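You operate a simulated robot arm through the tools that you are given. There is no shell and no other tool. Be economical: measure what you need, move in short steps, check, and stop when the job is done.

You run a simulated two-armed robot. Do the job below in one go: nothing can be reset, and whatever is moved stays where it is left.

JOB
On the top of the grey bench, fold the blue cloth in half, so that its two short edges meet.

Only the result counts: the job must be done as asked and must still hold three seconds after the hand-in. Knocking over, shifting, dropping, spilling or breaking anything else fails it. Flat cloth is picked up by pressing the open fingertips on it (5 to 10 N) and closing them slowly along it; thin cloth reads only 2 to 8 mm in the jaws.

ROBOT AND FRAMES
Two 7-joint arms with two-finger parallel grippers on one trunk, on a base that drives. Base frame: it is fixed to the floor where the robot stands at the start and does not move with it; the origin is under the middle of the robot, x ahead of it, y to its left, z up; the surface under the hand at the start is at about z = 86. Units: cm, degrees, N and s.
The left shoulder is at the start at [7, 16.3, 117], the right one opposite. With the tool pointing down near the work surface each hand reaches from about 40 to 88 cm from the robot's upright axis, wherever it stands, measured 20 degrees to its own side. Places, roughly: top of the grey bench [100, -30, 90]. Payload 3.43 kg a hand.
The tool frame of a hand sits at the grasp point between the pads (the TCP): z along the fingers, y along the line on which they close. The tips reach 3.4 cm beyond it. The gripper opens to 12.8 cm. The fingers are 2.4 cm wide and 1.2 cm thick; the gripper's body (4.8 by 13 cm) begins 9.6 cm behind the TCP.
Orientation is told as [roll, pitch, yaw] about the base's x, y, z axes, in that order, counted from this pose: with the fingers straight down and closing along the base's y, the tool's x points along the base's -x, its y along +y and its z along -z.

CONTROLS
- The arms move only by the tool arm_command. It takes "left_rows", "right_rows" or both (then of equal length, played together; a hand with none holds still); each is a list of rows, each an object of numbers (a shift or turn left out is 0, a gripper value left out holds the last): "wx", "wy", "wz": the turn, a rotation vector about the base's x, y, z in units of 4 degrees (1.0 is 4 degrees); "tx", "ty", "tz": the shift along the base's x, y, z in units of 40 mm (1.0 is 40 mm); "claw": the closure, from 0 (fully open) to 1 (shut). In form: [{"wx": .., "wy": .., "wz": .., "tx": .., "ty": .., "tz": .., "claw": ..}, ...]. A call has 1 to 20 rows; each row shifts and turns the commanded pose from where the row before left it. A call with a number of a shift or a turn outside -1 to 1 is refused whole. Rows are played at 5 a second. More than 5 cm and 8.6 degrees between two rows, or a gripper value outside its range, and nothing of the call is played. Where a pose cannot be reached the arm comes as near as it can. A force on the tool above 40 N (or 10 N above the force at the start of the call, whichever is more), or a blocked arm, ends the call early, and 0.2 s more pass. The fingers move at their own pace (about 15.3 cm/s each) and stop on an object; they squeeze with about 41 N. The grip force told is the motor's: it shows also when the fingers shut on nothing. Time passes only in rows, and 0.2 s behind the last, so rows that do not move let the fingers close. The reply holds the time, the measured pose of the TCP, the force on the tool along the base axes, the opening and the grip force, in the units named above and with some noise, with the torque about the TCP (base axes, N m) and any sound that the robot's microphone picked up.
- Cameras (640 x 400 px; columns grow to the right, rows downward): "scene" is now at [13.36, -1, 138.38]; the picture's right is [-0.29, -0.96, 0.00], its down [-0.74, 0.22, -0.64] and it looks along [0.61, -0.18, -0.77] (base axes); focal length 270 px, centre (320, 200). "left" rides on the left gripper at [7.6, 1.1, -16] in its tool frame; the picture's right is [-0.15, 0.99, 0.00], its down [-0.88, -0.13, -0.46] and it looks along [-0.45, -0.07, 0.89] (tool axes); focal length 234 px, centre (320, 200). "right" rides on the right gripper at [7.6, -1.1, -16] in its tool frame; the picture's right is [0.15, 0.99, 0.00], its down [-0.88, 0.13, -0.46] and it looks along [-0.45, 0.07, 0.89] (tool axes); focal length 234 px, centre (320, 200). There is no depth. A picture from a camera that has moved, and an enlarged one, comes with that camera's place and axes in the base frame and with its lens. The place of the scene camera against the robot may be out by one fixed shift of up to 2.5 cm in any direction.
- snapshot(camera): a new picture of that camera. The clock stands still meanwhile.
- slide_trunk(by): slides the trunk up (or, below 0, down) by that many cm; the arms and the scene camera ride with it, the base frame stays. It gives what a move gives, with no picture.
- steer(legs): drives the robot by 1 to 6 legs, each [ahead, left, turn to the left] in cm, cm and degrees, along the robot's own axes; the way and the turn of a leg run together, so that a leg with both is an arc; at most 150 cm and 180 degrees a leg. The arms and the cameras ride along, it lands a little off, and it stops where it bumps. It gives what a move gives.
- pan_tilt(pan, tilt): turns the head with the scene camera to pan (to the left, within 86 degrees either way) and tilt (down, from -29 to 69), counted from straight ahead of the robot. It gives what a move gives.
- zoom(camera, box): a new picture of the part [left, top, right, bottom] of that camera's present view, enlarged. The clock stands still meanwhile.
- hand_in(): hands the job in; it is judged then, once.

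Work in short steps. Places have to be worked out from the pictures, the camera data and where the tool is seen: move nearer, look again, correct. Check each grasp and each placing, and mend what went wrong. You have 120 turns and 92 pictures in all, those below and enlarged ones among them. Open the grippers and draw the arms clear of the work before you hand the job in, unless the task says otherwise; then end with one line.

The tools are called as a command line: name --argument value ..., lists and objects as JSON in quotes. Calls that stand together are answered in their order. arm_command: Moves the arms, as the interface text tells. Its arguments: {"type":"object","properties":{"left_rows":{"type":"array","items":{"type":"object","properties":{"wx":{"type":"number"},"wy":{"type":"number"},"wz":{"type":"number"},"tx":{"type":"number"},"ty":{"type":"number"},"tz":{"type":"number"},"claw":{"type":"number"}}}},"right_rows":{"type":"array","items":{"type":"object","properties":{"wx":{"type":"number"},"wy":{"type":"number"},"wz":{"type":"number"},"tx":{"type":"number"},"ty":{"type":"number"},"tz":{"type":"number"},"claw":{"type":"number"}}}}},"required":[]} The other tools are called the same way: slide_trunk (by) slides the trunk up or down; steer (legs) drives the base; pan_tilt (pan, tilt) turns the head that bears the scene camera; snapshot (camera) takes a picture; zoom (camera, box) takes an enlarged picture of a part of a camera's view; hand_in () hands the job in.

At the start:

```text
t: 0.0
left_tcp_pos: [55.43, 6.8, 104.74]
left_ee_rot: [0.0, 0.0, 0.0]
left_wrist_force: [-0.2, 0.5, 0.0]
left_moment: [0.01, -0.01, 0.0]
left_opening: 12.81
left_grasp_force: 0.1
right_tcp_pos: [54.44, -50.69, 106.25]
right_ee_rot: [0.0, 0.0, -0.1]
right_wrist_force: [-0.3, -0.2, -0.2]
right_moment: [-0.03, 0.01, 0.01]
right_opening: 12.78
right_grasp_force: 0.1
trunk travel left (down, up): [-65.0, 29.0]
robot x, y, heading: [-0.09, -0.01, 0.3]
head pan, tilt: [-16.8, 50.2]
```

scene: 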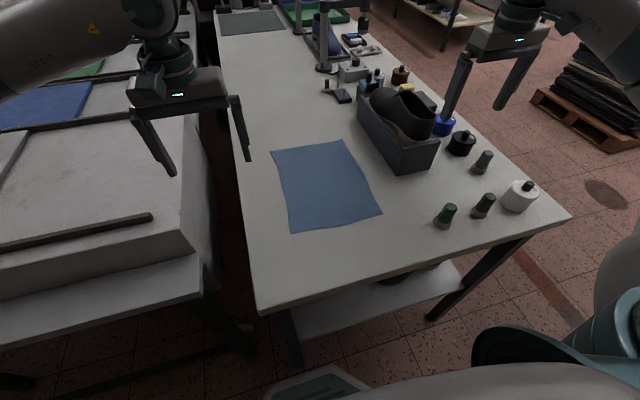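
right: 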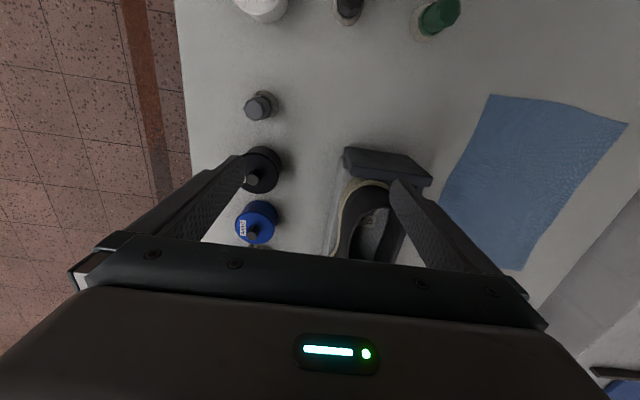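
left: 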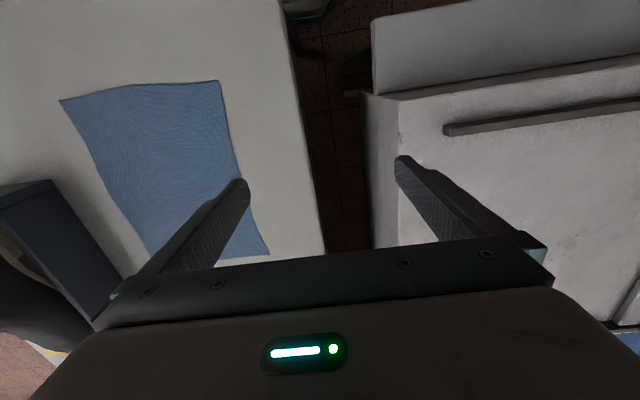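

The hand cameras agree on the near corners: D≈(45.8,-5.5) and C≈(45,-27.6). The far corners are about A≈(75.2,-5.8) and B≈(74,-28.4), with the surface at z≈86. I'll zoom in to see how close the shoe box is to the cloth.

zoom --camera "scene" --box '[240, 60, 480, 260]'

```text
2.00 times, centred on (360, 160) of scene
camera zoom: at [13.36, -1.0, 138.38], right [-0.29, -0.96, 0.0], down [-0.74, 0.22, -0.64], along [0.61, -0.18, -0.77], focal length 540 px, centre (240, 280)
```

zoom: 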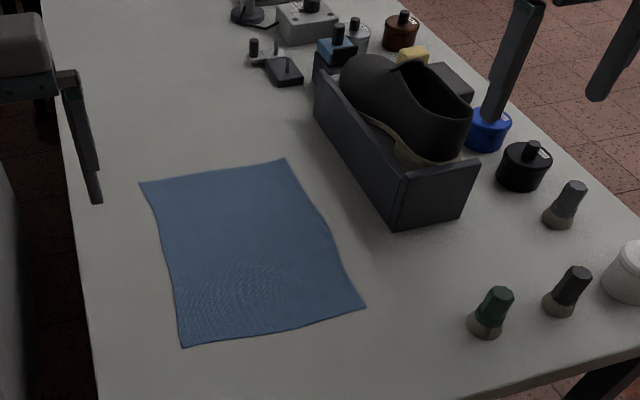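

The box's left face is at y≈-36.5, so the hand bodies will clear it. I'll bring both hands above the two near corners with the gap narrowed to about 2.5 cm.

arm_command --left_rows '[{"tx": -0.27, "ty": -0.4625, "claw": 0.8}, {"tx": -0.27, "ty": -0.4625}, {"tx": -0.27, "ty": -0.4625}, {"tx": -0.27, "ty": -0.4625}, {"tx": -0.27, "ty": -0.4625}, {"tx": -0.27, "ty": -0.4625}, {"tx": -0.27, "ty": -0.4625}, {"tx": -0.27, "ty": -0.4625}, {"tz": -0.67}, {"tz": -0.67}, {"tz": -0.67}, {"tz": -0.67}, {}]' --right_rows '[{"tx": -0.26, "ty": 0.803, "claw": 0.8}, {"tx": -0.26, "ty": 0.803}, {"tx": -0.26, "ty": 0.803}, {"tx": -0.26, "ty": 0.803}, {"tx": -0.26, "ty": 0.803}, {"tx": -0.26, "ty": 0.803}, {"tx": -0.26, "ty": 0.803}, {"tx": -0.26, "ty": 0.803}, {"tz": -0.766}, {"tz": -0.766}, {"tz": -0.766}, {"tz": -0.766}, {}]'

snapshot --camera "left"

snapshot --camera "right"

snapshot --camera "scene"

```text
t: 2.8
left_tcp_pos: [46.71, -8.17, 94.06]
left_ee_rot: [0.0, -0.2, -0.1]
left_wrist_force: [-0.5, -0.3, 0.2]
left_moment: [0.03, -0.02, -0.01]
left_opening: 2.58
left_grasp_force: 0.1
right_tcp_pos: [45.9, -24.98, 93.96]
right_ee_rot: [0.0, 0.0, 0.0]
right_wrist_force: [0.4, -0.2, -0.5]
right_moment: [0.03, -0.03, 0.0]
right_opening: 2.57
right_grasp_force: 0.1
trunk travel left (down, up): [-65.0, 29.0]
robot x, y, heading: [-0.05, 0.22, -0.0]
head pan, tilt: [-16.8, 50.2]
```

```text
87 pictures are left
camera left: at [39.27, -7.07, 110.04], right [0.15, 0.99, 0.0], down [0.88, -0.13, 0.46], along [0.45, -0.07, -0.89], focal length 234 px, centre (320, 200)
```

left: 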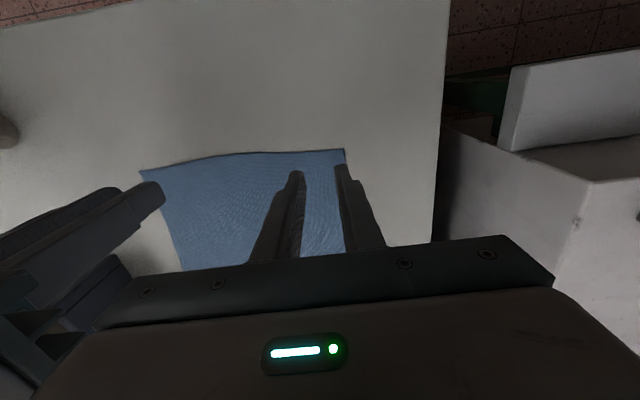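

```text
86 pictures are left
camera right: at [38.37, -25.91, 110.0], right [-0.15, 0.99, 0.0], down [0.88, 0.13, 0.46], along [0.45, 0.07, -0.89], focal length 234 px, centre (320, 200)
```

right: 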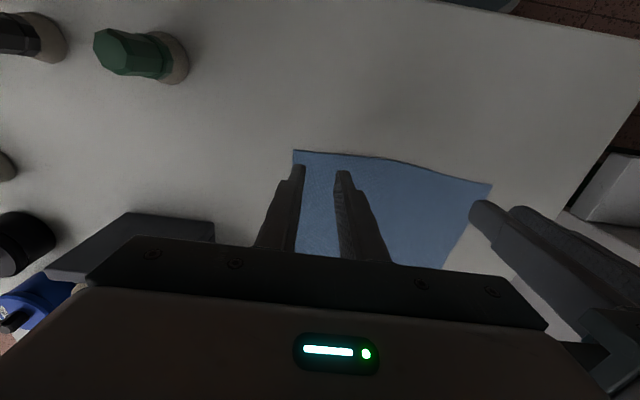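

```text
85 pictures are left
camera scene: at [13.3, -0.97, 138.39], right [-0.29, -0.96, 0.0], down [-0.74, 0.22, -0.64], along [0.61, -0.18, -0.77], focal length 270 px, centre (320, 200)
```

scene: 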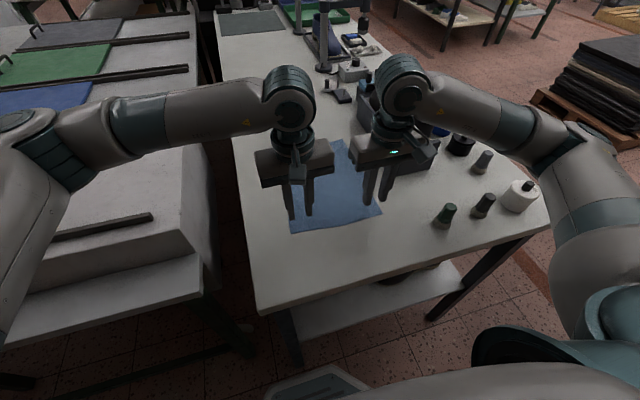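

The corner positions are confirmed. I'll nudge inward a little, then lower to just above the cloth and creep into contact.

arm_command --left_rows '[{"tx": 0.1, "tz": -0.27}, {"tz": -0.27}, {"tz": -0.27}, {"tz": -0.27}, {"tz": -0.05}, {}]' --right_rows '[{"tx": 0.15, "tz": -0.27}, {"tz": -0.27}, {"tz": -0.27}, {"tz": -0.27}, {"tz": -0.03}, {}]'

```text
t: 4.2
left_tcp_pos: [47.23, -8.12, 89.56]
left_ee_rot: [0.0, -0.1, 0.1]
left_wrist_force: [1.5, 0.7, 13.2]
left_moment: [0.13, -0.04, 0.01]
left_opening: 2.57
left_grasp_force: 0.1
right_tcp_pos: [46.6, -24.9, 89.64]
right_ee_rot: [-0.1, 0.0, 0.0]
right_wrist_force: [-0.2, 0.1, -0.5]
right_moment: [0.02, -0.03, 0.01]
right_opening: 2.57
right_grasp_force: 0.0
trunk travel left (down, up): [-65.0, 29.0]
robot x, y, heading: [-0.44, -0.16, 0.3]
head pan, tilt: [-16.8, 50.2]
```

The left hand is already touching at 13 N and the right is just above. I'll ease the left up slightly and lower the right.

arm_command --left_rows '[{"tz": 0.01}, {}]' --right_rows '[{"tz": -0.02}, {}]'

```text
t: 4.8
left_tcp_pos: [47.05, -7.97, 89.49]
left_ee_rot: [-0.1, 0.0, 0.0]
left_wrist_force: [1.0, -0.4, 6.2]
left_moment: [0.01, -0.05, -0.02]
left_opening: 2.53
left_grasp_force: 0.0
right_tcp_pos: [46.58, -24.9, 89.57]
right_ee_rot: [0.0, -0.1, 0.1]
right_wrist_force: [-0.3, -1.1, 7.6]
right_moment: [-0.03, 0.01, 0.0]
right_opening: 2.56
right_grasp_force: 0.2
trunk travel left (down, up): [-65.0, 29.0]
robot x, y, heading: [0.17, 0.04, -0.1]
head pan, tilt: [-16.8, 50.2]
```

Both hands now press at 6–8 N. Next I close slowly.

arm_command --left_rows '[{"claw": 0.82}, {"claw": 0.84}, {"claw": 0.86}, {"claw": 0.88}, {"claw": 0.9}, {"claw": 0.92}, {"claw": 0.94}, {"claw": 0.96}, {"claw": 0.98}, {"claw": 1.0}, {}, {}]' --right_rows '[{"claw": 0.82}, {"claw": 0.84}, {"claw": 0.86}, {"claw": 0.88}, {"claw": 0.9}, {"claw": 0.92}, {"claw": 0.94}, {"claw": 0.96}, {"claw": 0.98}, {"claw": 1.0}, {}, {}]'

snapshot --camera "left"

snapshot --camera "right"

```text
t: 7.4
left_tcp_pos: [47.04, -7.95, 89.45]
left_ee_rot: [0.0, 0.0, 0.0]
left_wrist_force: [0.3, -0.6, 0.7]
left_moment: [0.02, 0.02, -0.02]
left_opening: 0.0
left_grasp_force: 32.8
right_tcp_pos: [46.67, -24.91, 89.51]
right_ee_rot: [0.0, -0.1, 0.0]
right_wrist_force: [0.5, -0.7, 15.1]
right_moment: [-0.03, 0.07, -0.01]
right_opening: 0.13
right_grasp_force: 36.5
trunk travel left (down, up): [-65.0, 29.0]
robot x, y, heading: [0.09, 0.11, 0.3]
head pan, tilt: [-16.8, 50.2]
```

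```text
84 pictures are left
camera left: at [39.58, -6.93, 105.45], right [0.15, 0.99, 0.0], down [0.88, -0.13, 0.46], along [0.45, -0.07, -0.89], focal length 234 px, centre (320, 200)
```

left: 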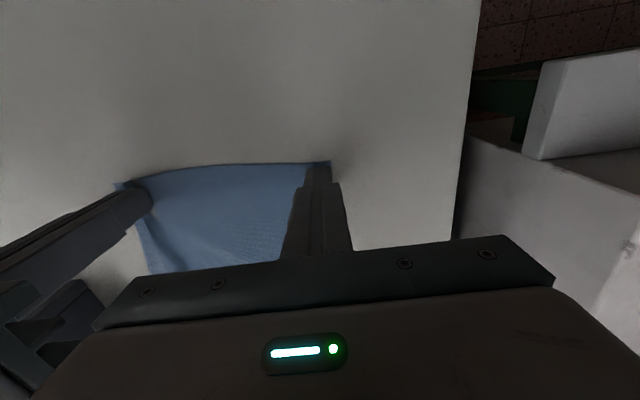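

```text
83 pictures are left
camera right: at [39.1, -25.9, 105.52], right [-0.15, 0.99, 0.0], down [0.88, 0.13, 0.46], along [0.45, 0.07, -0.89], focal length 234 px, centre (320, 200)
```

right: 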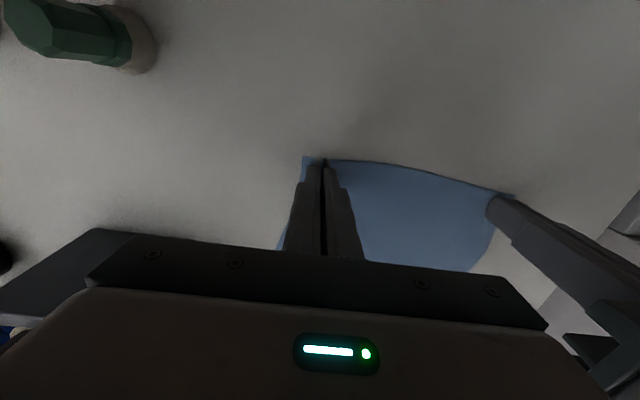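

The left hand missed (0.0 opening, pressure faded), while the right reads 1.3 mm. I'll hold the right, then lift, reopen and retry the left a little further inside with more pressure.

arm_command --left_rows '[{"tz": 0.25}, {"claw": 0.78}, {"ty": -0.32}, {"tx": 0.05}, {"tz": -0.2}, {"tz": -0.05}, {"tz": -0.015}, {}]'

```text
t: 9.2
left_tcp_pos: [47.13, -9.47, 89.55]
left_ee_rot: [-0.1, -0.2, 0.0]
left_wrist_force: [-0.5, 0.7, 16.8]
left_moment: [0.24, 0.08, -0.02]
left_opening: 2.83
left_grasp_force: 0.1
right_tcp_pos: [46.6, -24.97, 89.48]
right_ee_rot: [0.1, 0.0, 0.0]
right_wrist_force: [2.2, -0.1, 8.4]
right_moment: [-0.05, -0.01, -0.03]
right_opening: 0.13
right_grasp_force: 36.8
trunk travel left (down, up): [-65.0, 29.0]
robot x, y, heading: [-0.47, 0.11, 0.2]
head pan, tilt: [-16.8, 50.2]
```

arm_command --left_rows '[{"tz": -0.0}, {"tz": 0.01, "claw": 0.8}, {"claw": 0.82}, {"claw": 0.84}, {"claw": 0.86}, {"claw": 0.88}]'

snapshot --camera "left"

```text
t: 10.6
left_tcp_pos: [47.2, -9.35, 89.49]
left_ee_rot: [-0.2, -0.1, -0.1]
left_wrist_force: [0.0, -2.1, 21.1]
left_moment: [0.06, 0.08, 0.0]
left_opening: 1.4
left_grasp_force: 0.0
right_tcp_pos: [46.53, -24.97, 89.39]
right_ee_rot: [0.1, -0.1, 0.0]
right_wrist_force: [0.4, 1.2, 4.2]
right_moment: [0.02, 0.0, 0.02]
right_opening: 0.16
right_grasp_force: 36.5
trunk travel left (down, up): [-65.0, 29.0]
robot x, y, heading: [-0.28, -0.08, -0.0]
head pan, tilt: [-16.8, 50.2]
```

```text
82 pictures are left
camera left: at [39.64, -8.3, 105.41], right [0.15, 0.99, 0.0], down [0.88, -0.13, 0.46], along [0.45, -0.07, -0.89], focal length 234 px, centre (320, 200)
```

left: 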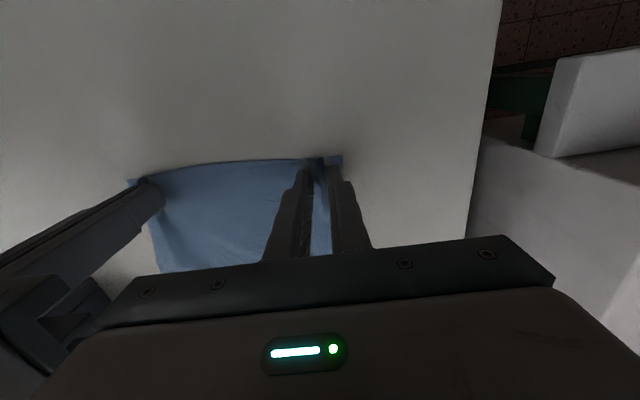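

A pleat is gathering between the fingers, but the press is too high at 21 N. I'll ease up slightly and finish closing.

arm_command --left_rows '[{"tz": 0.012, "claw": 0.89}, {"claw": 0.91}, {"claw": 0.93}, {"claw": 0.95}, {"claw": 0.97}, {"claw": 1.0}, {}, {}]'

```text
t: 12.4
left_tcp_pos: [47.25, -9.37, 89.47]
left_ee_rot: [0.0, -0.1, 0.0]
left_wrist_force: [0.0, -10.2, 9.5]
left_moment: [-0.36, 0.04, 0.04]
left_opening: 0.18
left_grasp_force: 35.6
right_tcp_pos: [46.61, -24.78, 89.52]
right_ee_rot: [0.0, -0.1, 0.0]
right_wrist_force: [-1.2, 11.5, 6.9]
right_moment: [0.37, 0.07, 0.05]
right_opening: 0.15
right_grasp_force: 36.7
trunk travel left (down, up): [-65.0, 29.0]
robot x, y, heading: [0.01, 0.05, -0.2]
head pan, tilt: [-16.8, 50.2]
```

Both hands hold, with about 10 N of tension across the cloth between them. I'll relax them 6 mm towards each other, lift 5 cm and look.

arm_command --left_rows '[{"ty": -0.08}, {"tz": 0.25}, {"tz": 0.5}, {"tz": 0.5}, {}]' --right_rows '[{"ty": 0.08}, {"tz": 0.25}, {"tz": 0.5}, {"tz": 0.5}, {}]'

snapshot --camera "left"

snapshot --camera "right"

zoom --camera "scene" --box '[240, 60, 480, 260]'

```text
t: 13.6
left_tcp_pos: [47.44, -9.68, 94.48]
left_ee_rot: [-0.1, 0.1, 0.0]
left_wrist_force: [0.2, -0.5, 0.7]
left_moment: [-0.02, -0.01, 0.0]
left_opening: 0.19
left_grasp_force: 36.7
right_tcp_pos: [46.78, -24.54, 94.43]
right_ee_rot: [0.0, -0.1, 0.0]
right_wrist_force: [-0.7, -0.3, 0.0]
right_moment: [0.01, 0.04, -0.01]
right_opening: 0.16
right_grasp_force: 36.6
trunk travel left (down, up): [-65.0, 29.0]
robot x, y, heading: [0.23, 0.22, -0.0]
head pan, tilt: [-16.8, 50.2]
```

```text
81 pictures are left
camera left: at [39.83, -8.66, 110.36], right [0.15, 0.99, 0.0], down [0.88, -0.13, 0.46], along [0.45, -0.07, -0.89], focal length 234 px, centre (320, 200)
```

left: 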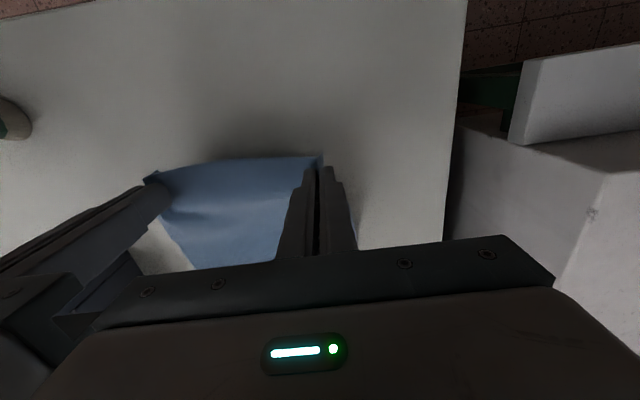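

```text
80 pictures are left
camera right: at [39.16, -25.64, 110.5], right [-0.15, 0.99, 0.0], down [0.88, 0.13, 0.46], along [0.45, 0.07, -0.89], focal length 234 px, centre (320, 200)
```

right: 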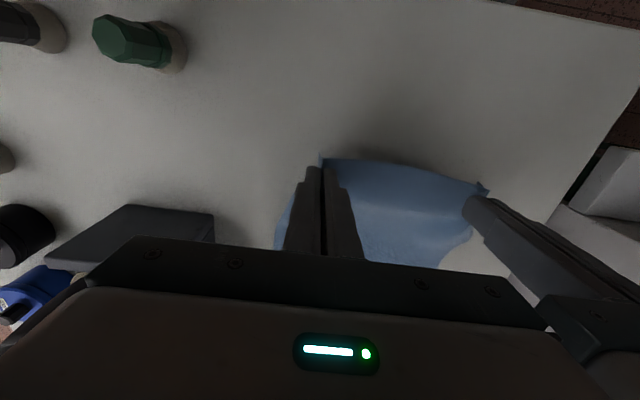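

```text
2.00 times, centred on (360, 160) of scene
camera zoom: at [13.36, -1.0, 138.38], right [-0.29, -0.96, 0.0], down [-0.74, 0.22, -0.64], along [0.61, -0.18, -0.77], focal length 540 px, centre (240, 280)
```

zoom: 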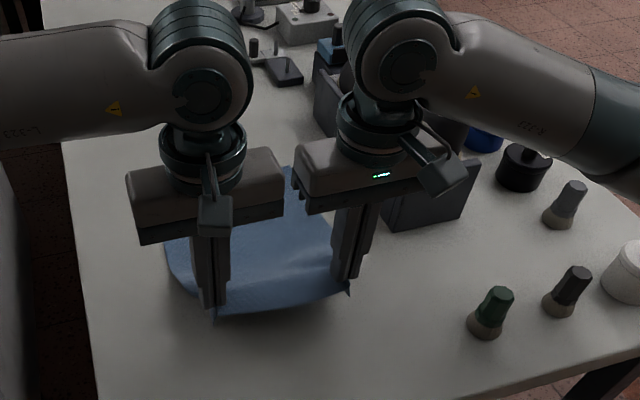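

Both corners are held and lifted. I want to fold the near edge to the far edge with the hands tilting back, and that needs spare reach. So I'll first lower and drag the whole cloth about 5 cm towards the robot, which also straightens it.

arm_command --left_rows '[{"tz": -0.4}, {"tz": -0.5}, {"tx": -0.2}, {"tx": -0.25}, {"tx": -0.25}, {"tx": -0.25}, {"tx": -0.25}, {"tx": -0.05}, {}]' --right_rows '[{"tz": -0.4}, {"tz": -0.5}, {"tx": -0.2}, {"tx": -0.25}, {"tx": -0.25}, {"tx": -0.25}, {"tx": -0.25}, {"tx": -0.05}, {}]'

snapshot --camera "scene"

```text
t: 15.6
left_tcp_pos: [42.27, -9.71, 90.84]
left_ee_rot: [0.0, 0.0, 0.0]
left_wrist_force: [0.7, 0.1, 0.5]
left_moment: [0.0, 0.0, -0.02]
left_opening: 0.16
left_grasp_force: 36.3
right_tcp_pos: [41.61, -24.68, 90.8]
right_ee_rot: [0.0, 0.0, 0.0]
right_wrist_force: [-0.5, 0.5, 0.6]
right_moment: [0.0, -0.01, 0.02]
right_opening: 0.18
right_grasp_force: 36.5
trunk travel left (down, up): [-65.0, 29.0]
robot x, y, heading: [0.13, -0.04, 0.0]
head pan, tilt: [-16.8, 50.2]
```

```text
78 pictures are left
camera scene: at [13.35, -1.0, 138.38], right [-0.29, -0.96, 0.0], down [-0.74, 0.22, -0.64], along [0.61, -0.18, -0.77], focal length 270 px, centre (320, 200)
```

scene: 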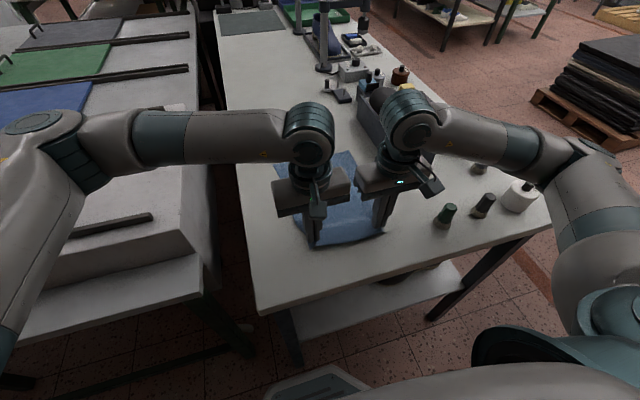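

The cloth moved with the drag and its far edge is now at about x=69–70. Next I start the fold arc, raising over the fold line near x=55 while tilting the fingers towards the robot.

arm_command --left_rows '[{"tx": 0.31, "tz": 0.55, "wy": 1}, {"tx": 0.36, "tz": 0.55, "wy": 1}, {"tx": 0.51, "tz": 0.49, "wy": 1}, {"tx": 0.56, "tz": 0.44, "wy": 1}, {"tx": 0.6, "tz": 0.33, "wy": 1}, {"tx": 0.625, "tz": 0.23, "wy": 1}, {"tx": 0.625, "tz": 0.1, "wy": 1}, {}]' --right_rows '[{"tx": 0.31, "tz": 0.55, "wy": 1}, {"tx": 0.36, "tz": 0.55, "wy": 1}, {"tx": 0.51, "tz": 0.49, "wy": 1}, {"tx": 0.56, "tz": 0.44, "wy": 1}, {"tx": 0.6, "tz": 0.33, "wy": 1}, {"tx": 0.625, "tz": 0.23, "wy": 1}, {"tx": 0.625, "tz": 0.1, "wy": 1}, {}]'

snapshot --camera "scene"

snapshot --camera "right"

```text
t: 17.4
left_tcp_pos: [56.59, -9.72, 101.68]
left_ee_rot: [-0.2, 28.0, 0.1]
left_wrist_force: [0.5, -0.1, 0.7]
left_moment: [-0.04, -0.03, 0.02]
left_opening: 0.15
left_grasp_force: 36.5
right_tcp_pos: [56.12, -24.47, 101.81]
right_ee_rot: [0.0, 28.0, 0.0]
right_wrist_force: [-0.5, 0.5, 0.5]
right_moment: [-0.02, 0.0, 0.01]
right_opening: 0.18
right_grasp_force: 36.1
trunk travel left (down, up): [-65.0, 29.0]
robot x, y, heading: [0.07, -0.08, 0.4]
head pan, tilt: [-16.8, 50.2]
```

```text
77 pictures are left
camera scene: at [13.26, -1.01, 138.39], right [-0.29, -0.96, 0.0], down [-0.74, 0.22, -0.64], along [0.61, -0.18, -0.77], focal length 270 px, centre (320, 200)
```

scene: 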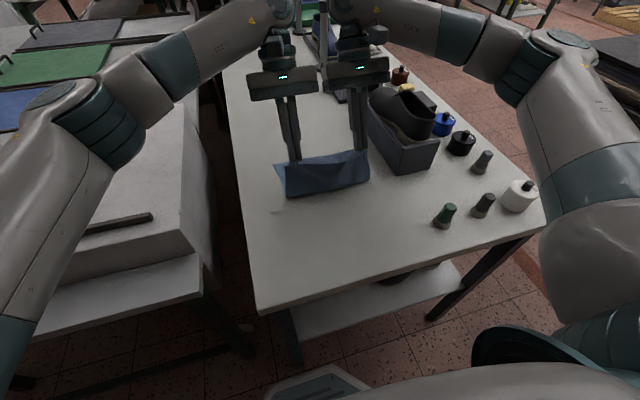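

```text
76 pictures are left
camera right: at [56.95, -25.47, 119.44], right [-0.13, 0.99, 0.07], down [0.99, 0.13, -0.01], along [-0.02, 0.07, -1.0], focal length 234 px, centre (320, 200)
```

right: 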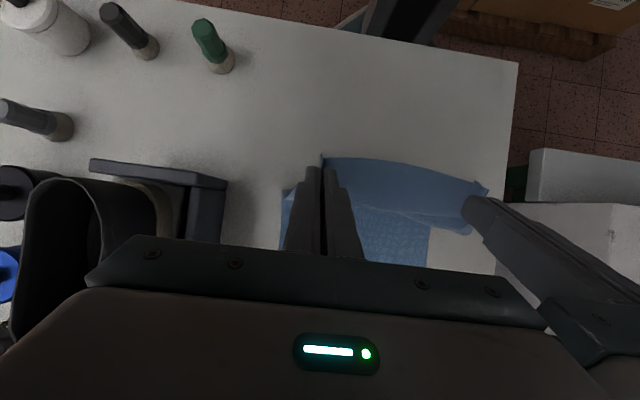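

Tracking is good, and the fold line sits at about x=55–56 with both grips holding. I continue the arc down towards the far edge with more tilt, stopping about 5 cm above it.

arm_command --left_rows '[{"tx": 0.594, "tz": -0.09, "wy": 1}, {"tx": 0.594, "tz": -0.24, "wy": 1}, {"tx": 0.544, "tz": -0.365, "wy": 1}, {"tx": 0.544, "tz": -0.44, "wy": 1}, {"tx": 0.494, "tz": -0.49, "wy": 1}, {"tx": 0.444, "tz": -0.515, "wy": 1}, {}]' --right_rows '[{"tx": 0.594, "tz": -0.09, "wy": 1}, {"tx": 0.594, "tz": -0.24, "wy": 1}, {"tx": 0.544, "tz": -0.365, "wy": 1}, {"tx": 0.544, "tz": -0.44, "wy": 1}, {"tx": 0.494, "tz": -0.49, "wy": 1}, {"tx": 0.444, "tz": -0.515, "wy": 1}, {}]'

snapshot --camera "scene"

snapshot --camera "right"

snapshot --camera "left"

```text
t: 18.6
left_tcp_pos: [59.1, -9.05, 96.82]
left_ee_rot: [-2.0, 46.0, -1.0]
left_wrist_force: [7.9, -22.5, -4.1]
left_moment: [-0.38, -0.31, 0.64]
left_opening: 0.17
left_grasp_force: 36.5
left hand out of reach, approached as far as the arm can: row 3, 4, 5, 6
right_tcp_pos: [64.28, -24.17, 94.4]
right_ee_rot: [3.5, 47.6, 2.9]
right_wrist_force: [-9.7, 21.3, 3.3]
right_moment: [0.62, 0.31, -0.58]
right_opening: 0.18
right_grasp_force: 36.3
right hand out of reach, approached as far as the arm can: row 5, 6
trunk travel left (down, up): [-65.0, 29.0]
robot x, y, heading: [0.0, 0.13, -0.2]
head pan, tilt: [-16.8, 50.2]
stopped in row 6 (left hand): the force on the tool passed its limit at 49 N (the readings are from after the stop); the commanded pose is now the measured one
```

```text
75 pictures are left
camera scene: at [13.54, -1.48, 138.36], right [-0.29, -0.96, 0.0], down [-0.74, 0.23, -0.64], along [0.61, -0.18, -0.77], focal length 270 px, centre (320, 200)
```

scene: 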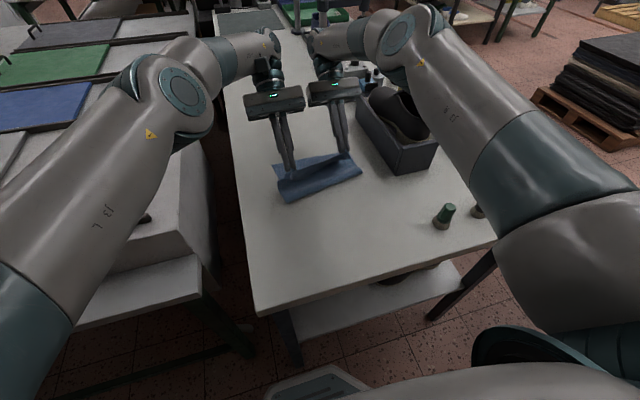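

```text
74 pictures are left
camera right: at [71.06, -25.74, 110.84], right [-0.1, 0.98, 0.15], down [0.93, 0.15, -0.34], along [-0.35, 0.1, -0.93], focal length 234 px, centre (320, 200)
```

right: 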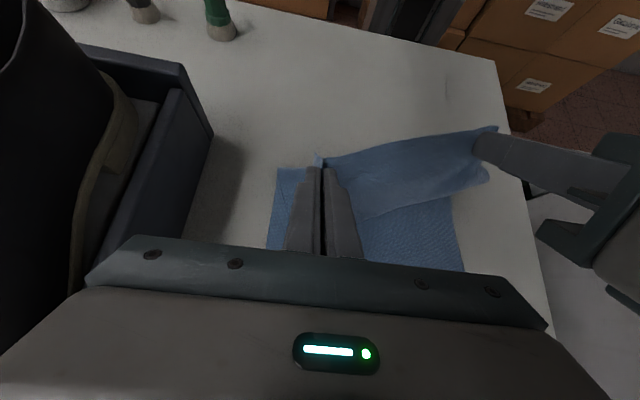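

```text
73 pictures are left
camera left: at [65.56, -7.6, 113.32], right [0.09, 0.99, -0.13], down [0.94, -0.13, -0.31], along [-0.33, -0.09, -0.94], focal length 234 px, centre (320, 200)
```

left: 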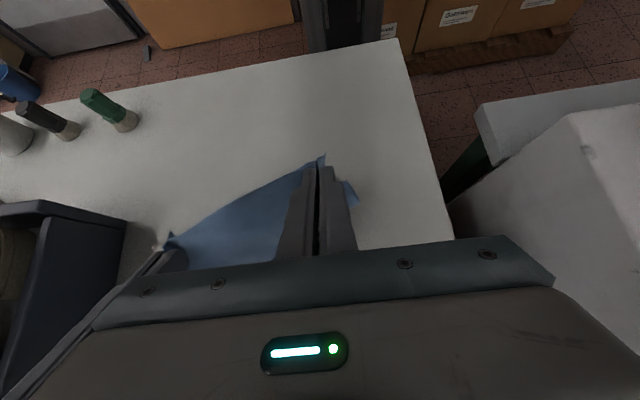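

The left arm reached its tilt limit and lags the right, putting about 20 N across the cloth, though both grips hold. I'll bring the tilt back to about 24° while levelling both hands at x≈64.

arm_command --left_rows '[{"tx": 0.22, "tz": 0.012, "ty": -0.03, "wy": -0.92, "wx": 0.058, "wz": -0.018}, {"tx": 0.22, "tz": 0.012, "ty": -0.03, "wy": -0.92, "wx": 0.058, "wz": -0.018}, {"tx": 0.22, "tz": 0.012, "ty": -0.03, "wy": -0.92, "wx": 0.058, "wz": -0.018}, {"tx": 0.22, "tz": 0.012, "ty": -0.03, "wy": -0.92, "wx": 0.058, "wz": -0.018}, {"tx": 0.22, "tz": 0.012, "ty": -0.03, "wy": -0.92, "wx": 0.058, "wz": -0.018}, {"tx": 0.22, "tz": 0.012, "ty": -0.03, "wy": -0.92, "wx": 0.058, "wz": -0.018}, {}]' --right_rows '[{"tx": 0.0, "tz": 0.11, "ty": -0.02, "wy": -0.98, "wx": -0.1, "wz": -0.015}, {"tx": 0.0, "tz": 0.11, "ty": -0.02, "wy": -0.98, "wx": -0.1, "wz": -0.015}, {"tx": 0.0, "tz": 0.11, "ty": -0.02, "wy": -0.98, "wx": -0.1, "wz": -0.015}, {"tx": 0.0, "tz": 0.11, "ty": -0.02, "wy": -0.98, "wx": -0.1, "wz": -0.015}, {"tx": 0.0, "tz": 0.11, "ty": -0.02, "wy": -0.98, "wx": -0.1, "wz": -0.015}, {"tx": 0.0, "tz": 0.11, "ty": -0.02, "wy": -0.98, "wx": -0.1, "wz": -0.015}, {}]'

snapshot --camera "right"

```text
t: 20.2
left_tcp_pos: [64.58, -9.14, 97.41]
left_ee_rot: [0.2, 24.1, -0.1]
left_wrist_force: [-0.2, -7.1, -0.3]
left_moment: [-0.22, 0.0, 0.16]
left_opening: 0.21
left_grasp_force: 36.8
right_tcp_pos: [64.26, -24.4, 97.2]
right_ee_rot: [-0.8, 24.0, -0.3]
right_wrist_force: [0.2, 7.5, -0.1]
right_moment: [0.26, 0.02, -0.09]
right_opening: 0.19
right_grasp_force: 36.7
trunk travel left (down, up): [-65.0, 29.0]
robot x, y, heading: [-0.13, 0.15, 0.2]
head pan, tilt: [-16.8, 50.2]
```

```text
72 pictures are left
camera right: at [63.88, -25.3, 114.87], right [-0.14, 0.99, 0.05], down [0.99, 0.13, 0.06], along [0.05, 0.05, -1.0], focal length 234 px, centre (320, 200)
```

right: 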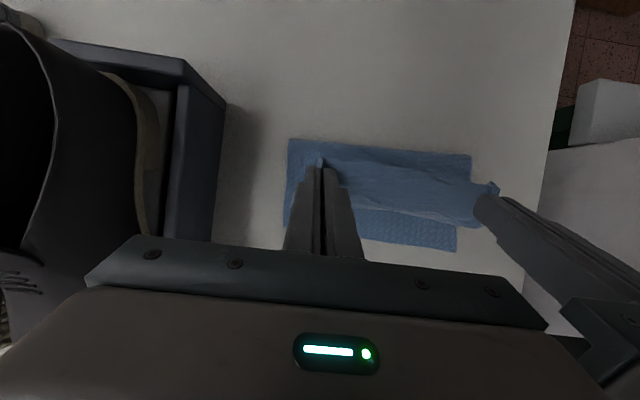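

The hands are level again and the fold looks tidy, with the far edge at x≈69.4. I now carry the held edge over the far edge and lower it.

arm_command --left_rows '[{"tx": 0.4, "ty": -0.05, "tz": -0.1}, {"tx": 0.4, "tz": -0.2}, {"tx": 0.35, "tz": -0.3}, {"tx": 0.35, "tz": -0.4}, {"tx": 0.25, "tz": -0.4}, {"tx": 0.2, "tz": -0.3}, {}]' --right_rows '[{"tx": 0.37, "ty": 0.05, "tz": -0.1}, {"tx": 0.37, "tz": -0.2}, {"tx": 0.33, "tz": -0.3}, {"tx": 0.33, "tz": -0.4}, {"tx": 0.22, "tz": -0.4}, {"tx": 0.18, "tz": -0.3}, {}]'

snapshot --camera "right"

snapshot --camera "left"

zoom --camera "scene" --box '[240, 60, 480, 260]'

```text
t: 21.5
left_tcp_pos: [67.15, -8.04, 93.89]
left_ee_rot: [-0.6, 23.8, -0.7]
left_wrist_force: [5.0, -17.5, -3.5]
left_moment: [-0.52, -0.21, 0.38]
left_opening: 0.17
left_grasp_force: 37.2
left hand out of reach, approached as far as the arm can: row 2, 3, 4, 5, 6
right_tcp_pos: [70.51, -23.28, 91.66]
right_ee_rot: [0.3, 24.2, 0.9]
right_wrist_force: [-5.2, 17.0, 2.9]
right_moment: [0.56, 0.2, -0.21]
right_opening: 0.17
right_grasp_force: 36.7
trunk travel left (down, up): [-65.0, 29.0]
robot x, y, heading: [0.11, 0.15, 0.0]
head pan, tilt: [-16.8, 50.2]
stopped in row 6 (left hand): the force on the tool passed its limit at 42 N (the readings are from after the stop); the commanded pose is now the measured one
```

```text
71 pictures are left
camera right: at [70.32, -24.34, 109.28], right [-0.15, 0.99, 0.06], down [0.99, 0.14, 0.06], along [0.05, 0.07, -1.0], focal length 234 px, centre (320, 200)
```

right: 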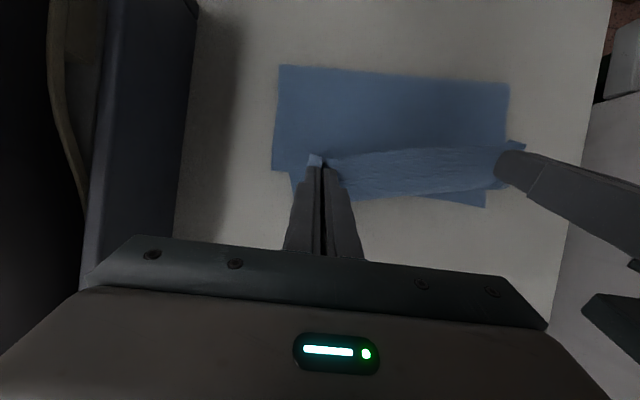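

```text
70 pictures are left
camera left: at [66.82, -6.81, 111.53], right [0.14, 0.99, -0.07], down [0.99, -0.14, 0.06], along [0.05, -0.08, -1.0], focal length 234 px, centre (320, 200)
```

left: 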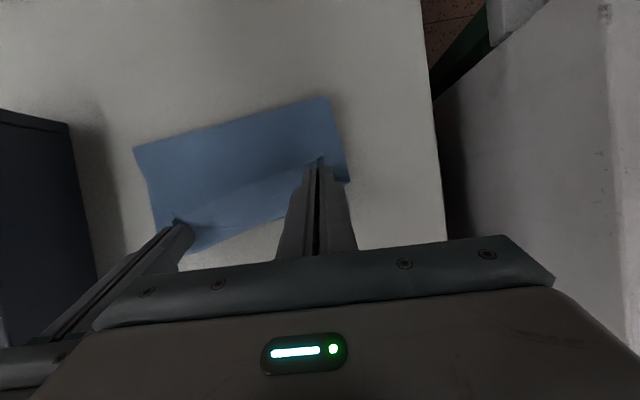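

```text
2.00 times, centred on (360, 160) of scene
camera zoom: at [13.33, -0.92, 138.39], right [-0.29, -0.96, 0.0], down [-0.74, 0.22, -0.64], along [0.61, -0.19, -0.77], focal length 540 px, centre (240, 280)
```

zoom: 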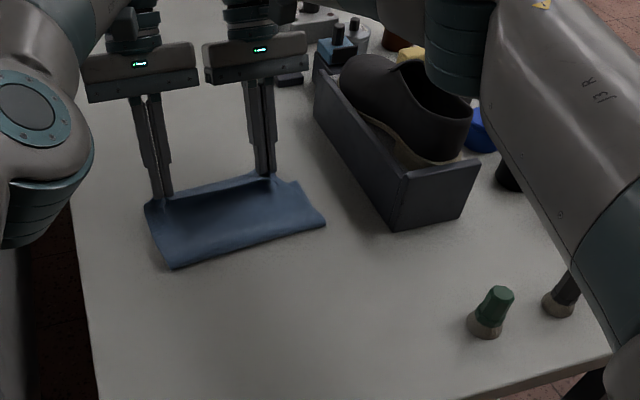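

The fold looks good, but the left hand is about 3 cm short and 3 cm high because tilting limits its reach. I'll straighten the left hand while it reaches forward and down, and finish lowering the right.

arm_command --left_rows '[{"tx": 0.168, "tz": 0.0, "wy": -1}, {"tx": 0.168, "tz": -0.1, "wy": -1}, {"tx": 0.168, "tz": -0.2, "wy": -1}, {"tx": 0.168, "tz": -0.25, "wy": -1}, {"tx": 0.168, "tz": -0.3, "wy": -1}, {}]' --right_rows '[{"tx": 0.1, "tz": -0.07}, {"tx": 0.145, "tz": -0.07}, {"tx": 0.145, "tz": -0.07}, {"tx": 0.145, "tz": -0.07}, {"tx": 0.145, "tz": -0.07}, {}]'

snapshot --camera "right"

snapshot --camera "left"

```text
t: 22.9
left_tcp_pos: [73.69, -8.01, 90.63]
left_ee_rot: [-0.1, 7.2, -0.7]
left_wrist_force: [-0.7, -11.7, -0.4]
left_moment: [-0.38, 0.01, 0.1]
left_opening: 0.15
left_grasp_force: 36.7
left hand out of reach, approached as far as the arm can: row 2, 3, 4, 5
right_tcp_pos: [73.3, -23.67, 90.08]
right_ee_rot: [0.0, 24.2, 0.7]
right_wrist_force: [-0.1, 11.9, 0.7]
right_moment: [0.36, -0.06, -0.17]
right_opening: 0.17
right_grasp_force: 36.6
trunk travel left (down, up): [-65.0, 29.0]
robot x, y, heading: [-0.07, 0.01, -0.1]
head pan, tilt: [-16.8, 50.2]
```

```text
68 pictures are left
camera right: at [73.0, -24.65, 107.75], right [-0.14, 0.99, 0.06], down [0.99, 0.14, 0.06], along [0.05, 0.07, -1.0], focal length 234 px, centre (320, 200)
```

right: 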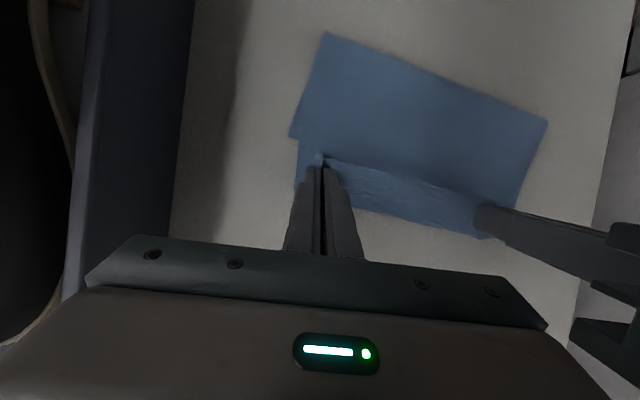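

```text
67 pictures are left
camera left: at [68.29, -6.82, 107.3], right [0.16, 0.99, -0.02], down [0.93, -0.14, 0.34], along [0.34, -0.07, -0.94], focal length 234 px, centre (320, 200)
```

left: 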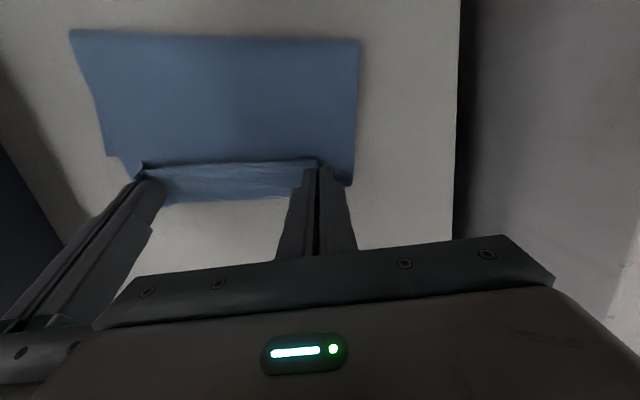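

Both hands are down, the edges are close to matching, and about 12 N of lateral tension remains. I'll relax that, lower by 4 mm, and open gently.

arm_command --left_rows '[{"ty": -0.08, "tz": -0.1}, {}, {"claw": 0.9}, {"claw": 0.8}, {"claw": 0.75}, {}]' --right_rows '[{"ty": 0.08, "tz": -0.05}, {}, {"claw": 0.9}, {"claw": 0.8}, {"claw": 0.75}, {}]'

snapshot --camera "left"

snapshot --camera "right"

```text
t: 24.3
left_tcp_pos: [73.75, -8.29, 90.15]
left_ee_rot: [-0.2, 6.9, -0.8]
left_wrist_force: [-0.2, 0.7, -0.5]
left_moment: [0.01, 0.03, -0.06]
left_opening: 3.22
left_grasp_force: 0.1
right_tcp_pos: [73.27, -23.38, 89.85]
right_ee_rot: [0.1, 24.2, 0.6]
right_wrist_force: [1.0, -0.4, -0.5]
right_moment: [0.0, 0.06, 0.0]
right_opening: 3.21
right_grasp_force: 0.0
trunk travel left (down, up): [-65.0, 29.0]
robot x, y, heading: [0.02, -0.16, -0.4]
head pan, tilt: [-16.8, 50.2]
```

```text
66 pictures are left
camera left: at [68.27, -7.07, 106.88], right [0.16, 0.99, -0.02], down [0.93, -0.14, 0.35], along [0.34, -0.07, -0.94], focal length 234 px, centre (320, 200)
```

left: 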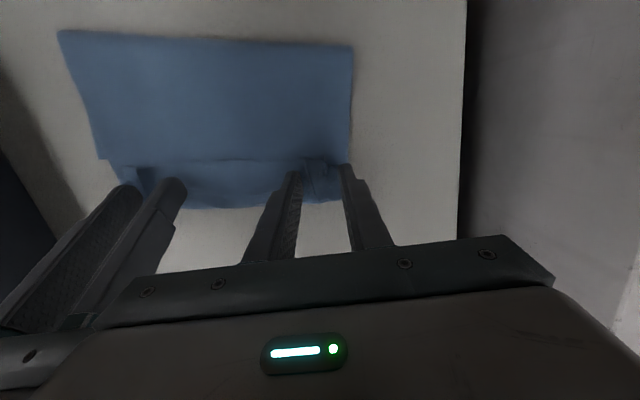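

```text
65 pictures are left
camera right: at [73.04, -24.29, 107.52], right [-0.14, 0.99, 0.06], down [0.99, 0.14, 0.05], along [0.05, 0.07, -1.0], focal length 234 px, centre (320, 200)
```

right: 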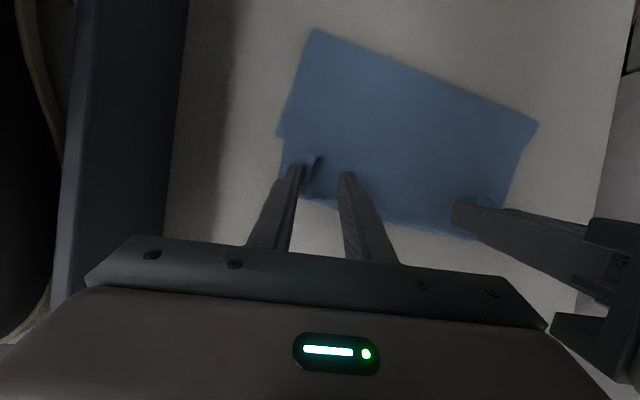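

Released. I'll lift both hands clear and look at the result.

arm_command --left_rows '[{"tz": 0.25}, {"tz": 0.5}, {"tz": 0.6}, {"tz": 0.6, "tx": -0.4, "ty": 0.5}, {"tz": 0.6, "tx": -0.6, "ty": 0.7}, {"tx": -0.7, "ty": 0.8}, {"tx": -0.7, "ty": 0.8}, {}]' --right_rows '[{"tz": 0.25}, {"tz": 0.5}, {"tz": 0.6}, {"tz": 0.6}, {"tz": 0.9}, {"tz": 0.5, "wy": -1}, {"wy": -1}, {}]'

snapshot --camera "right"

zoom --camera "scene" --box '[240, 60, 480, 260]'

```text
t: 26.1
left_tcp_pos: [73.83, -7.25, 98.15]
left_ee_rot: [-0.2, 7.1, -0.6]
left_wrist_force: [0.5, -0.1, -0.4]
left_moment: [-0.02, 0.01, 0.01]
left_opening: 3.18
left_grasp_force: 0.0
left hand out of reach, approached as far as the arm can: row 4, 5, 6, 7
right_tcp_pos: [73.27, -23.25, 103.36]
right_ee_rot: [-0.2, 16.2, 0.5]
right_wrist_force: [0.5, -0.6, -0.6]
right_moment: [0.04, 0.02, 0.0]
right_opening: 3.17
right_grasp_force: 0.0
trunk travel left (down, up): [-65.0, 29.0]
robot x, y, heading: [0.07, -0.03, -0.0]
head pan, tilt: [-16.8, 50.2]
```

```text
64 pictures are left
camera right: at [70.57, -24.25, 120.87], right [-0.15, 0.99, 0.04], down [0.97, 0.14, 0.19], along [0.18, 0.07, -0.98], focal length 234 px, centre (320, 200)
```

right: 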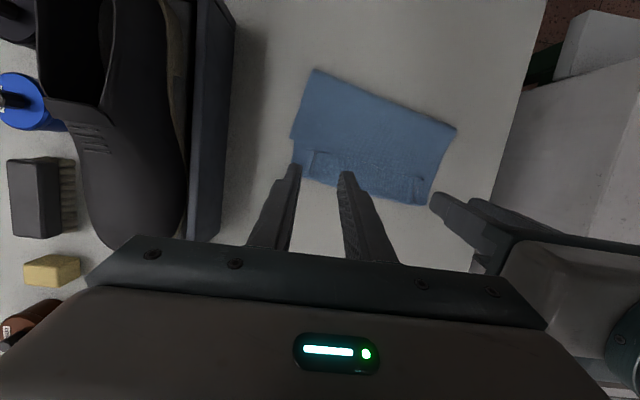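

```text
2.00 times, centred on (360, 160) of scene
camera zoom: at [13.37, -0.91, 138.38], right [-0.29, -0.96, 0.0], down [-0.74, 0.22, -0.64], along [0.61, -0.19, -0.77], focal length 540 px, centre (240, 280)
```

zoom: 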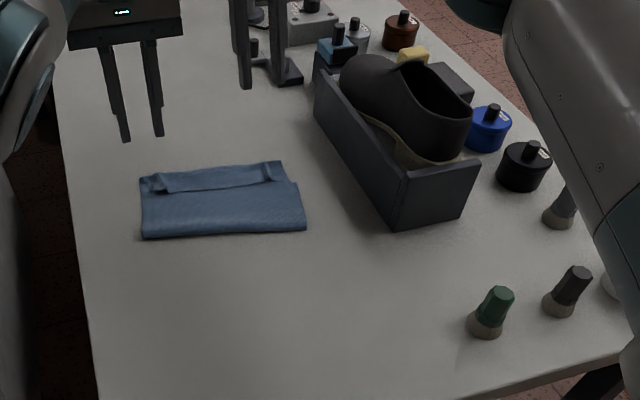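

The fold is mostly right, but the upper edge has a small hem rolled back. I'll zoom in on it.

zoom --camera "scene" --box '[285, 130, 365, 185]'

zoom --camera "right" --box '[260, 50, 480, 220]'

```text
7.27 times, centred on (325, 158) of scene
camera zoom: at [13.37, -0.91, 138.38], right [-0.29, -0.96, 0.0], down [-0.74, 0.22, -0.64], along [0.61, -0.19, -0.77], focal length 1965 px, centre (284, 509)
```

zoom: 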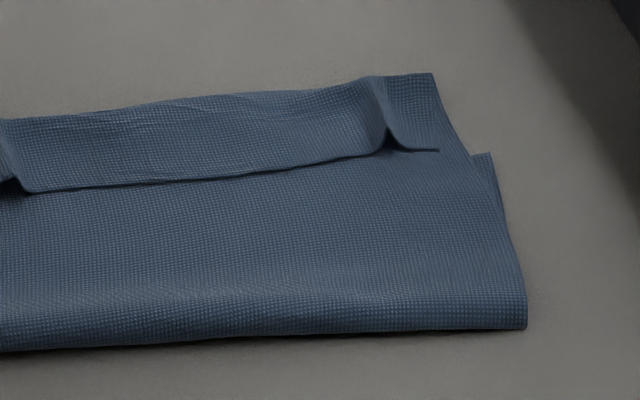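

```text
2.35 times, centred on (370, 135) of right
camera zoom: at [70.57, -24.25, 120.87], right [-0.15, 0.99, 0.04], down [0.97, 0.14, 0.19], along [0.18, 0.07, -0.98], focal length 551 px, centre (202, 353)
```

zoom: 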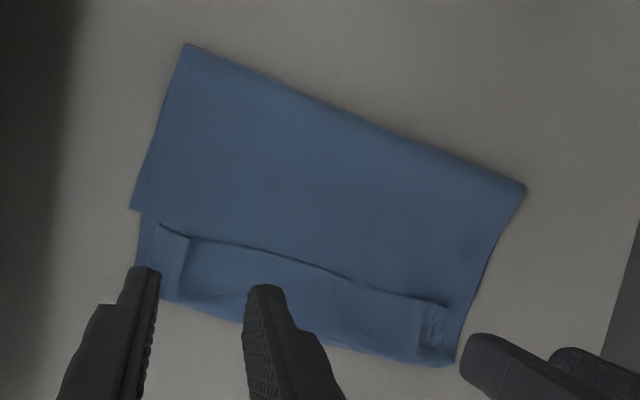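

The lower layer's right far corner is at about B(68.7,-27.5). The upper edge overshot on the right and is rolled back as a hem of about 2.5 cm, lying at x≈71.5–74. I'll clear the left arm first, so one hand can flip the hem open.

arm_command --left_rows '[{"tx": -0.4, "wy": -0.5}, {"tx": -0.5, "ty": 0.3, "wy": -0.5}, {"tx": -0.5, "ty": 0.5, "wy": -0.5}, {"ty": 0.7, "tx": -0.3}, {"ty": 0.7, "tx": -0.3, "tz": 0.2}, {"ty": 0.7, "tx": -0.3, "tz": 0.2}, {"ty": 0.7, "tz": 0.2}, {}]'

```text
t: 27.9
left_tcp_pos: [76.67, -2.11, 103.69]
left_ee_rot: [-0.1, 4.2, -0.8]
left_wrist_force: [-1.3, -0.7, -0.6]
left_moment: [0.03, 0.0, -0.02]
left_opening: 3.2
left_grasp_force: 0.1
left hand out of reach, approached as far as the arm can: row 1, 2, 3, 4, 5, 6, 7
right_tcp_pos: [73.47, -23.45, 103.43]
right_ee_rot: [0.0, 16.2, 0.6]
right_wrist_force: [-0.1, -0.6, 0.4]
right_moment: [0.0, 0.0, 0.0]
right_opening: 3.21
right_grasp_force: 0.1
trunk travel left (down, up): [-65.0, 29.0]
robot x, y, heading: [0.24, 0.1, -0.1]
head pan, tilt: [-16.8, 50.2]
```

arm_command --left_rows '[{}, {}, {}, {}, {}]'

snapshot --camera "scene"

```text
t: 29.1
left_tcp_pos: [76.66, -2.02, 103.75]
left_ee_rot: [-0.3, 4.2, -0.7]
left_wrist_force: [0.6, -0.1, -0.2]
left_moment: [0.0, 0.01, -0.01]
left_opening: 3.22
left_grasp_force: 0.0
right_tcp_pos: [73.31, -23.46, 103.29]
right_ee_rot: [-0.1, 16.2, 0.5]
right_wrist_force: [0.0, -0.5, 0.7]
right_moment: [-0.01, 0.05, 0.03]
right_opening: 3.2
right_grasp_force: 0.1
trunk travel left (down, up): [-65.0, 29.0]
robot x, y, heading: [-0.0, 0.25, 0.3]
head pan, tilt: [-16.8, 50.2]
```

```text
60 pictures are left
camera scene: at [13.36, -0.97, 138.38], right [-0.29, -0.96, 0.0], down [-0.74, 0.22, -0.64], along [0.61, -0.19, -0.77], focal length 270 px, centre (320, 200)
```

scene: 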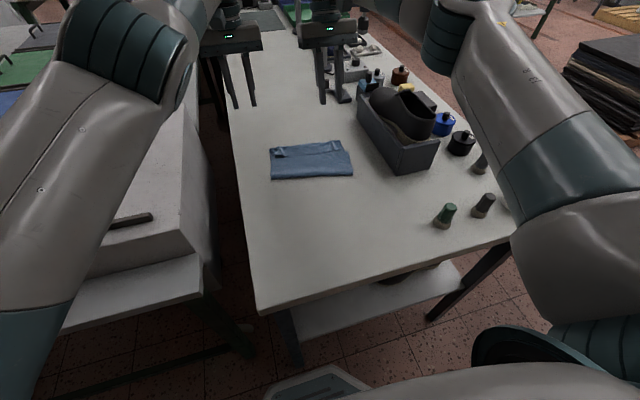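

The left arm seems to be against a joint limit in its current posture. I'll try freeing it by going up while moving back and re-tilting a bit.

arm_command --left_rows '[{"tz": 0.5, "ty": 0.5}, {"tz": 0.5, "ty": 0.5}, {"tz": 0.5, "ty": 0.5}, {"tz": 0.5, "ty": 0.5, "tx": -0.3}, {"tz": 0.5, "ty": 0.5, "tx": -0.3}, {"tx": -0.5, "ty": 0.5}, {"tx": -0.5, "ty": 0.5}, {}]'

```text
t: 30.9
left_tcp_pos: [77.46, 10.47, 115.68]
left_ee_rot: [-0.2, 4.1, -0.7]
left_wrist_force: [-0.8, -0.9, -0.5]
left_moment: [-0.02, 0.03, -0.01]
left_opening: 3.19
left_grasp_force: 0.0
left hand out of reach, approached as far as the arm can: row 1, 2, 4, 5, 6, 7
right_tcp_pos: [73.32, -23.51, 103.34]
right_ee_rot: [-0.1, 16.2, 0.6]
right_wrist_force: [-0.4, 0.0, 1.5]
right_moment: [0.0, 0.0, 0.04]
right_opening: 3.19
right_grasp_force: 0.2
trunk travel left (down, up): [-65.0, 29.0]
robot x, y, heading: [0.18, 0.05, -0.3]
head pan, tilt: [-16.8, 50.2]
```

arm_command --left_rows '[{"wy": 1}, {"wy": 1}, {"wy": 1}, {"wy": 1}, {"wy": 1}, {"tx": -0.4}, {"tx": -0.4}, {"tx": -0.4}, {"tx": -0.4}, {}]'

snapshot --camera "scene"

```text
t: 33.1
left_tcp_pos: [69.42, 9.29, 115.54]
left_ee_rot: [-0.2, 8.0, -0.7]
left_wrist_force: [0.1, -0.7, 0.8]
left_moment: [0.0, 0.02, -0.03]
left_opening: 3.21
left_grasp_force: 0.0
left hand out of reach, approached as far as the arm can: row 1, 2, 3, 4, 5
right_tcp_pos: [73.26, -23.33, 103.28]
right_ee_rot: [-0.2, 16.1, 0.5]
right_wrist_force: [0.0, 0.0, 0.2]
right_moment: [0.04, -0.03, -0.03]
right_opening: 3.18
right_grasp_force: 0.0
trunk travel left (down, up): [-65.0, 29.0]
robot x, y, heading: [-0.37, 0.16, 0.1]
head pan, tilt: [-16.8, 50.2]
```

```text
59 pictures are left
camera scene: at [13.38, -1.05, 138.37], right [-0.29, -0.96, 0.0], down [-0.74, 0.22, -0.64], along [0.61, -0.18, -0.77], focal length 270 px, centre (320, 200)
```

scene: 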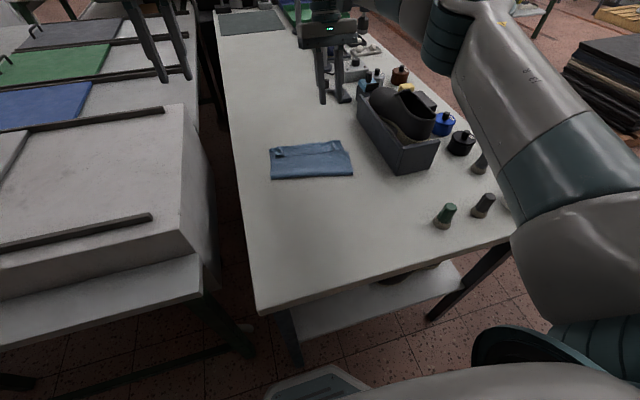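

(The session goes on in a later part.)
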